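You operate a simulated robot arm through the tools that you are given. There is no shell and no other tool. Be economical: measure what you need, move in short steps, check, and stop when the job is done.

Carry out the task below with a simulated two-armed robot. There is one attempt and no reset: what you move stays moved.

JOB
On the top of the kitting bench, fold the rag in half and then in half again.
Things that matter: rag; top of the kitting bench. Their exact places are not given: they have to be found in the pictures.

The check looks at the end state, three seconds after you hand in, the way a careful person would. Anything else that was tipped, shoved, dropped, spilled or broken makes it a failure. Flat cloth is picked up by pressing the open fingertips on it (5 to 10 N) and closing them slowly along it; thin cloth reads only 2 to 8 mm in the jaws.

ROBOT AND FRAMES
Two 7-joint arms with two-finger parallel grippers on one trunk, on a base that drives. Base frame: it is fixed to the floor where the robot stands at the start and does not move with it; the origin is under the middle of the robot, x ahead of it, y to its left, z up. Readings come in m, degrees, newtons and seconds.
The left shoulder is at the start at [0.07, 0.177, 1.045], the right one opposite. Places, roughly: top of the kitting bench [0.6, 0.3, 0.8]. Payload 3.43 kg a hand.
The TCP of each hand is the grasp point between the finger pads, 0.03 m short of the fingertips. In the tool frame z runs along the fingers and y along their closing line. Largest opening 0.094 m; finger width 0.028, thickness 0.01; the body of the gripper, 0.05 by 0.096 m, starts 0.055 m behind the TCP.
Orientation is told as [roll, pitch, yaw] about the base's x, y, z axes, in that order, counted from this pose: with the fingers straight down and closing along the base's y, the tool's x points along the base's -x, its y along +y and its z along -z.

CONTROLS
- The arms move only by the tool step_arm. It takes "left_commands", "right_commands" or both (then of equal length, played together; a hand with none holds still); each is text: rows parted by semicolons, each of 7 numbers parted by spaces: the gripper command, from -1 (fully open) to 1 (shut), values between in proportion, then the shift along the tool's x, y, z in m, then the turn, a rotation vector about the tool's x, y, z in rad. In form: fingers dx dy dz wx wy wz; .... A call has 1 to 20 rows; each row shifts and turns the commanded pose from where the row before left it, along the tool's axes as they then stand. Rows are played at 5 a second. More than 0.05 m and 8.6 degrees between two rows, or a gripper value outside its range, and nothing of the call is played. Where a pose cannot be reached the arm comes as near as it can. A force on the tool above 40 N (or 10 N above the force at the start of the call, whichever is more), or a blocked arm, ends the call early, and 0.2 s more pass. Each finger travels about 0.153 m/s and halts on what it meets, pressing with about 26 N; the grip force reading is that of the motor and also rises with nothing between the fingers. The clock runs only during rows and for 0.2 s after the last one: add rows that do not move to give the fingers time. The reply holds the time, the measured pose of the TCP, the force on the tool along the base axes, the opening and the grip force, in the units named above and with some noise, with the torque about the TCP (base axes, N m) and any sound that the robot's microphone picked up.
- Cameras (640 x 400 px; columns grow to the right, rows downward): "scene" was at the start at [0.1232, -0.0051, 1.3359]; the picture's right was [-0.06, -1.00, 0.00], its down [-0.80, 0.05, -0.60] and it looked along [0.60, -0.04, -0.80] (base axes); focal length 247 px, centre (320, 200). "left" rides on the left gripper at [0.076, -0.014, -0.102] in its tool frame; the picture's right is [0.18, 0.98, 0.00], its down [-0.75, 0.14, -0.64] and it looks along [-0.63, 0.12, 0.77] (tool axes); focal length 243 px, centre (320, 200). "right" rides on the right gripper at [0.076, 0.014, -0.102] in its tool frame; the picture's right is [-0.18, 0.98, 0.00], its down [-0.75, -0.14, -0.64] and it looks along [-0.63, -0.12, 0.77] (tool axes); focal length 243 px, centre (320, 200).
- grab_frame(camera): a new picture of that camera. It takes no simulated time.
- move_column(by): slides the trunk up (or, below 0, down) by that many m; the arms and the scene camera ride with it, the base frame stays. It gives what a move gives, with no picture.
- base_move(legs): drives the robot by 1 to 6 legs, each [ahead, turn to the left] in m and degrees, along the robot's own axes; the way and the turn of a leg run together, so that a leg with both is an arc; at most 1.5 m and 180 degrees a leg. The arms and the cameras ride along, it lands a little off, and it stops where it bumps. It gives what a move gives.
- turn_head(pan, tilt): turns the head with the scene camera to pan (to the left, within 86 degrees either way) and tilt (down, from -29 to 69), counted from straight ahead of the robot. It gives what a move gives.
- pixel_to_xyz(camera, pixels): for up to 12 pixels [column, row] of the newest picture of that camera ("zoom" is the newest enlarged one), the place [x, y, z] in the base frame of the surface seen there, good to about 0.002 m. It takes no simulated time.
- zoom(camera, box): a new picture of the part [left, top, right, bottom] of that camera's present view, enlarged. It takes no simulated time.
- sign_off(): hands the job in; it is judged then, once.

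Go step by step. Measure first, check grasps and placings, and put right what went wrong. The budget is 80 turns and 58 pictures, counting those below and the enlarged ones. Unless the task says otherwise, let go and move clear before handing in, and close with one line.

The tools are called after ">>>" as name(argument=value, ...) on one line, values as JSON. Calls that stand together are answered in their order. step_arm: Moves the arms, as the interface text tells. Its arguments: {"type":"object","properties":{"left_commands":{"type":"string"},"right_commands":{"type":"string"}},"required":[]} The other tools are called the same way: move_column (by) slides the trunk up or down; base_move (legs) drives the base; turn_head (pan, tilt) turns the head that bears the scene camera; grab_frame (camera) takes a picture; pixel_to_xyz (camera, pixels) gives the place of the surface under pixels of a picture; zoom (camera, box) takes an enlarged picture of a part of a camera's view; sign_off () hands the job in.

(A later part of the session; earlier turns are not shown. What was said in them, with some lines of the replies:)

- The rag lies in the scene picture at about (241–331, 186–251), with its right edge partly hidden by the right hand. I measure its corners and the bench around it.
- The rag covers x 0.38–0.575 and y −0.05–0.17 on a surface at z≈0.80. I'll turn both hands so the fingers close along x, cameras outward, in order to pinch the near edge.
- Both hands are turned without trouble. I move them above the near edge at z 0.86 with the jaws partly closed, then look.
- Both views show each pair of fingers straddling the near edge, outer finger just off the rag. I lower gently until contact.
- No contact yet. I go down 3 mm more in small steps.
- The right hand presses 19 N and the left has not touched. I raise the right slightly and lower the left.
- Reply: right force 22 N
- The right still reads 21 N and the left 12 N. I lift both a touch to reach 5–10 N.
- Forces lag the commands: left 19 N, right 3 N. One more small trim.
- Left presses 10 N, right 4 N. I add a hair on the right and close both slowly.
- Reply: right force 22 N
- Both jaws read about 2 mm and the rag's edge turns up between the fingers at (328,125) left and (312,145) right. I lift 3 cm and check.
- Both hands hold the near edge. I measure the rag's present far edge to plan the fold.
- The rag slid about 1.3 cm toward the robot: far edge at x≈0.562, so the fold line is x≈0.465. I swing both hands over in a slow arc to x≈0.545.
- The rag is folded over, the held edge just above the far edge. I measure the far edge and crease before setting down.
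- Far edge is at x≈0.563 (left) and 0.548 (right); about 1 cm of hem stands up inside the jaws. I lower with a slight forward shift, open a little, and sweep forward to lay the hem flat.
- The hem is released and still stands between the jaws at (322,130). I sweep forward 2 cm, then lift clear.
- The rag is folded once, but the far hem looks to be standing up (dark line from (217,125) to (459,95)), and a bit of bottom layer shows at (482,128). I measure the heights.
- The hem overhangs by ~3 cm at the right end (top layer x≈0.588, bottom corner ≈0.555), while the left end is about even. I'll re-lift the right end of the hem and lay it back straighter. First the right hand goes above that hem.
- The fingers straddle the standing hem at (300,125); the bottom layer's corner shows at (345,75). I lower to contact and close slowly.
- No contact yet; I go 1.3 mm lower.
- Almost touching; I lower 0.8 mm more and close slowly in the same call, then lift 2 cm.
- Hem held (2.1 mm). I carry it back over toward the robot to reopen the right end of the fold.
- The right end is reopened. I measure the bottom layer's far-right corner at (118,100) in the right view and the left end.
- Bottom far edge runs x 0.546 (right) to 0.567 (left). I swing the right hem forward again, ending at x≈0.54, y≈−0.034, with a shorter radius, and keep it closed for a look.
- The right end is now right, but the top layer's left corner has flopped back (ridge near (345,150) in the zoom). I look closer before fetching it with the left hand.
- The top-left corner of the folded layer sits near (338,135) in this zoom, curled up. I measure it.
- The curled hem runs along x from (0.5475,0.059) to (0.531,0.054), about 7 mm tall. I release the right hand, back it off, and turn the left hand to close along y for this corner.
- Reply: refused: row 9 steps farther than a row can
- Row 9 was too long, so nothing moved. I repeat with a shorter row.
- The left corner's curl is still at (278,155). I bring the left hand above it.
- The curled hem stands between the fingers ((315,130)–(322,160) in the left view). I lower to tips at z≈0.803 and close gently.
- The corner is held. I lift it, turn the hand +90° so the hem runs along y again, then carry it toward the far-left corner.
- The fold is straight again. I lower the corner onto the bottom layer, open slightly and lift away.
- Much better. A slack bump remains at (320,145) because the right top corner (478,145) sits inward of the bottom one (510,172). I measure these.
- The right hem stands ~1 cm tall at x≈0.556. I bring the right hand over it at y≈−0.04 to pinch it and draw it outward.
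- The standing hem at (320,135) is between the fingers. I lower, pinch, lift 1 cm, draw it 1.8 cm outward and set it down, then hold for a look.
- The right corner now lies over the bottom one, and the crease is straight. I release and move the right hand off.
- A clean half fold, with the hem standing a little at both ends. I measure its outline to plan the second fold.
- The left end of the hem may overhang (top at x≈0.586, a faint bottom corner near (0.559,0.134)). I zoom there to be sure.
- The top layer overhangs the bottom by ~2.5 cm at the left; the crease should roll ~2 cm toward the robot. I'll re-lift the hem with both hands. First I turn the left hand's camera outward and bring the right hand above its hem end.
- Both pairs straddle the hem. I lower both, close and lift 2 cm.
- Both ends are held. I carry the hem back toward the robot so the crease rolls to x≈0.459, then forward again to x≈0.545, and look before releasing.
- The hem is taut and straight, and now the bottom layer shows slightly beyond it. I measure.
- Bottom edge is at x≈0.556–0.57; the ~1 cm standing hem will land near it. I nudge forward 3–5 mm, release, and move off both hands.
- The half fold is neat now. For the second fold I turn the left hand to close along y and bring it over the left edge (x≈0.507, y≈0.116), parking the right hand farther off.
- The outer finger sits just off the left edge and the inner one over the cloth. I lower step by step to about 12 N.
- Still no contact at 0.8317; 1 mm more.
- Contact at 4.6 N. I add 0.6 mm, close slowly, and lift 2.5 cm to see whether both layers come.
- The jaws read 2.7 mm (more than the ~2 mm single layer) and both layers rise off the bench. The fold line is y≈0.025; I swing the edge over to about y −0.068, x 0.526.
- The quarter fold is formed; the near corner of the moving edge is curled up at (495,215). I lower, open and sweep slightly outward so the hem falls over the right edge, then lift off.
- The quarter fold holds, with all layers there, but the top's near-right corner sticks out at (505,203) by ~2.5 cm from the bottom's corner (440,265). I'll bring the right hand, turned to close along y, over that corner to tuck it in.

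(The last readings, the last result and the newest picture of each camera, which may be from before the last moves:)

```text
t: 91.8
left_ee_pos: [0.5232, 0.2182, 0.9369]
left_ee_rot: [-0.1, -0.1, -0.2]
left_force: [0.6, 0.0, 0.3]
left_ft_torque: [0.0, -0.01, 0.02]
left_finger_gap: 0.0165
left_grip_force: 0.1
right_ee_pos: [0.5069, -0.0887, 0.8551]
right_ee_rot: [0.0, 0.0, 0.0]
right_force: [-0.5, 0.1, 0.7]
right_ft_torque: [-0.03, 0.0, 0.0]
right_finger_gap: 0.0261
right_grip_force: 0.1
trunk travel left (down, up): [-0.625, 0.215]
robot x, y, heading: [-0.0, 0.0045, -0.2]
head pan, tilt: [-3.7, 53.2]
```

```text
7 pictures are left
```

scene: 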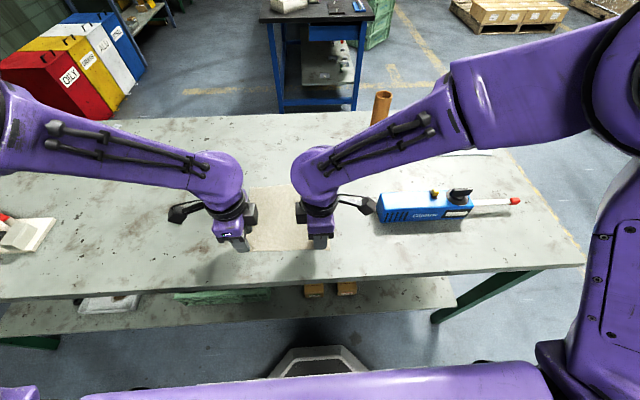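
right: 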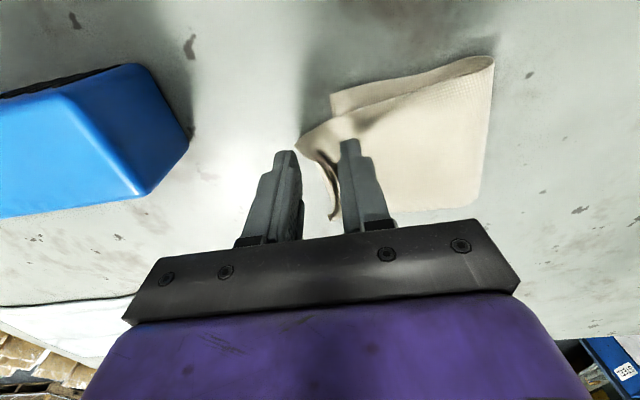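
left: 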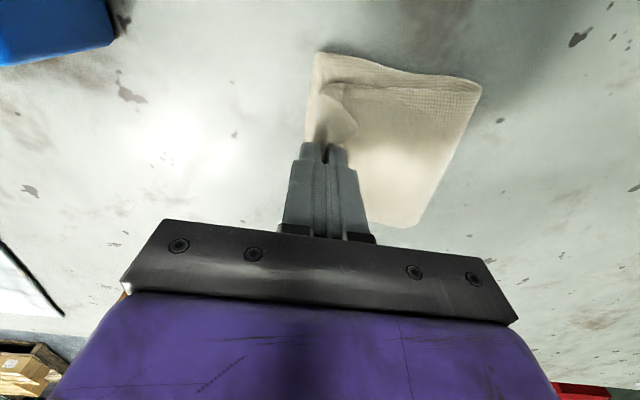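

The corner hem (297,140)–(330,200) lies between the fingers. I widen and shift slightly outward, lower, pinch, lift 1.2 cm, shift it inward and toward the robot, then hold for a look.

>>> step_arm(right_commands="0.25 0.004 -0.004 0 0 0 0; 0.25 0 0 0.008 0 0 0; 0.25 0 0 0.008 0 0 0; 0.25 0 0 0.0045 0 0 0; 0.25 0 0 0 0 0 0; 0.4 0 0 0 0 0 0; 0.55 0 0 0 0 0 0; 0.7 0 0 0 0 0 0; 0.85 0 0 0 0 0 0; 1 0 0 0 0 0 0; 1 0 0 0 0 0 0; 1 0 0 -0.012 0 0 0; 1 0.005 0.005 -0.002 0 0 0; 1 0.005 0.005 0 0 0 0; 1 0.006 0.006 0 0 0 0; 1 0 0 0.005 0 0 0; 1 0 0 0.004 0 0 0; 1 0 0 0 0 0 0")

>>> grab_frame(camera="right")

```text
t: 95.6
left_ee_pos: [0.5247, 0.2179, 0.9379]
left_ee_rot: [0.1, 0.0, -0.1]
left_force: [-0.1, 0.2, 0.6]
left_ft_torque: [0.03, -0.01, 0.0]
left_finger_gap: 0.0167
left_grip_force: 0.0
right_ee_pos: [0.4882, -0.077, 0.84]
right_ee_rot: [0.0, 0.1, 0.1]
right_force: [0.0, -0.3, 0.7]
right_ft_torque: [0.04, 0.05, 0.01]
right_finger_gap: 0.0019
right_grip_force: 25.9
trunk travel left (down, up): [-0.625, 0.215]
robot x, y, heading: [-0.0003, 0.0002, 0.0]
head pan, tilt: [-3.7, 53.2]
```

```text
6 pictures are left
```

right: 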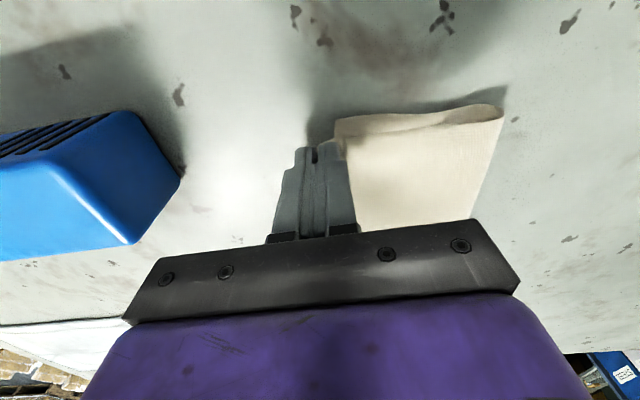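

The corner now lines up with the bottom layers at (340,125). I release, lift clear and view the result.

>>> step_arm(right_commands="0.9 0 0 0 0 0 0; 0.75 0 0 0 0 0 0; 0.65 0 0 0 0 0 0; 0.65 0 0 -0.006 0 0 0; 0.65 0 0 -0.015 0 0 0; 0.65 0 0 -0.04 0 0 0; 0.65 0 0 -0.045 0 0 0; 0.65 0 -0.04 -0.02 0 0 0; 0.65 0 -0.045 0 0 0 0; 0.65 0 -0.045 0 0 0 0; 0.65 0 -0.045 0 0 0 0; 0.65 0 0 0 0 0 0")

>>> zoom(camera="scene", box=[280, 173, 360, 233])

>>> pixel_to_xyz(camera="zoom", pixels=[[185, 80], [225, 280], [440, 255], [440, 60], [480, 200], [300, 160], [400, 200], [300, 250]])

```text
t: 98.2
left_ee_pos: [0.5241, 0.2189, 0.9365]
left_ee_rot: [0.0, 0.0, -0.2]
left_force: [-0.1, -0.2, -1.1]
left_ft_torque: [-0.04, 0.01, -0.01]
left_finger_gap: 0.0164
left_grip_force: 0.1
right_ee_pos: [0.4867, -0.253, 0.9644]
right_ee_rot: [0.1, 0.0, 0.0]
right_force: [0.6, 0.1, 0.7]
right_ft_torque: [-0.04, 0.01, 0.0]
right_finger_gap: 0.0165
right_grip_force: 0.0
trunk travel left (down, up): [-0.625, 0.215]
robot x, y, heading: [0.002, -0.0036, -0.0]
head pan, tilt: [-3.7, 53.2]
```

```text
6.67 times, centred on (320, 203) of scene
```

zoom: 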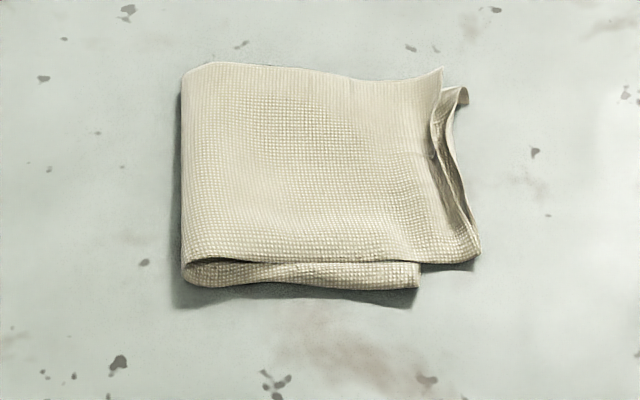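

```text
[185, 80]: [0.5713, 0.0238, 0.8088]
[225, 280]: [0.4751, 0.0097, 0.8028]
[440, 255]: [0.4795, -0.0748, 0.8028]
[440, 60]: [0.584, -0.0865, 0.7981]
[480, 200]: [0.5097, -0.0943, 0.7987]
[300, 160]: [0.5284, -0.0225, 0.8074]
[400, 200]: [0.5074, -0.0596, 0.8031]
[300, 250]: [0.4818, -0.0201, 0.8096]
```

The rag lies as a neat quarter (about 0.10 × 0.10 m, under 1.5 cm high, x 0.475–0.58, y −0.09–0.024), edges within about 2 cm. Both hands are open and clear and nothing else was touched, so I hand in.

>>> sign_off()

```text
The job is handed in.
```

The rag is folded in half and in half again on top of the kitting bench; its edges line up to within about 2 cm, and both hands are open and clear of it.
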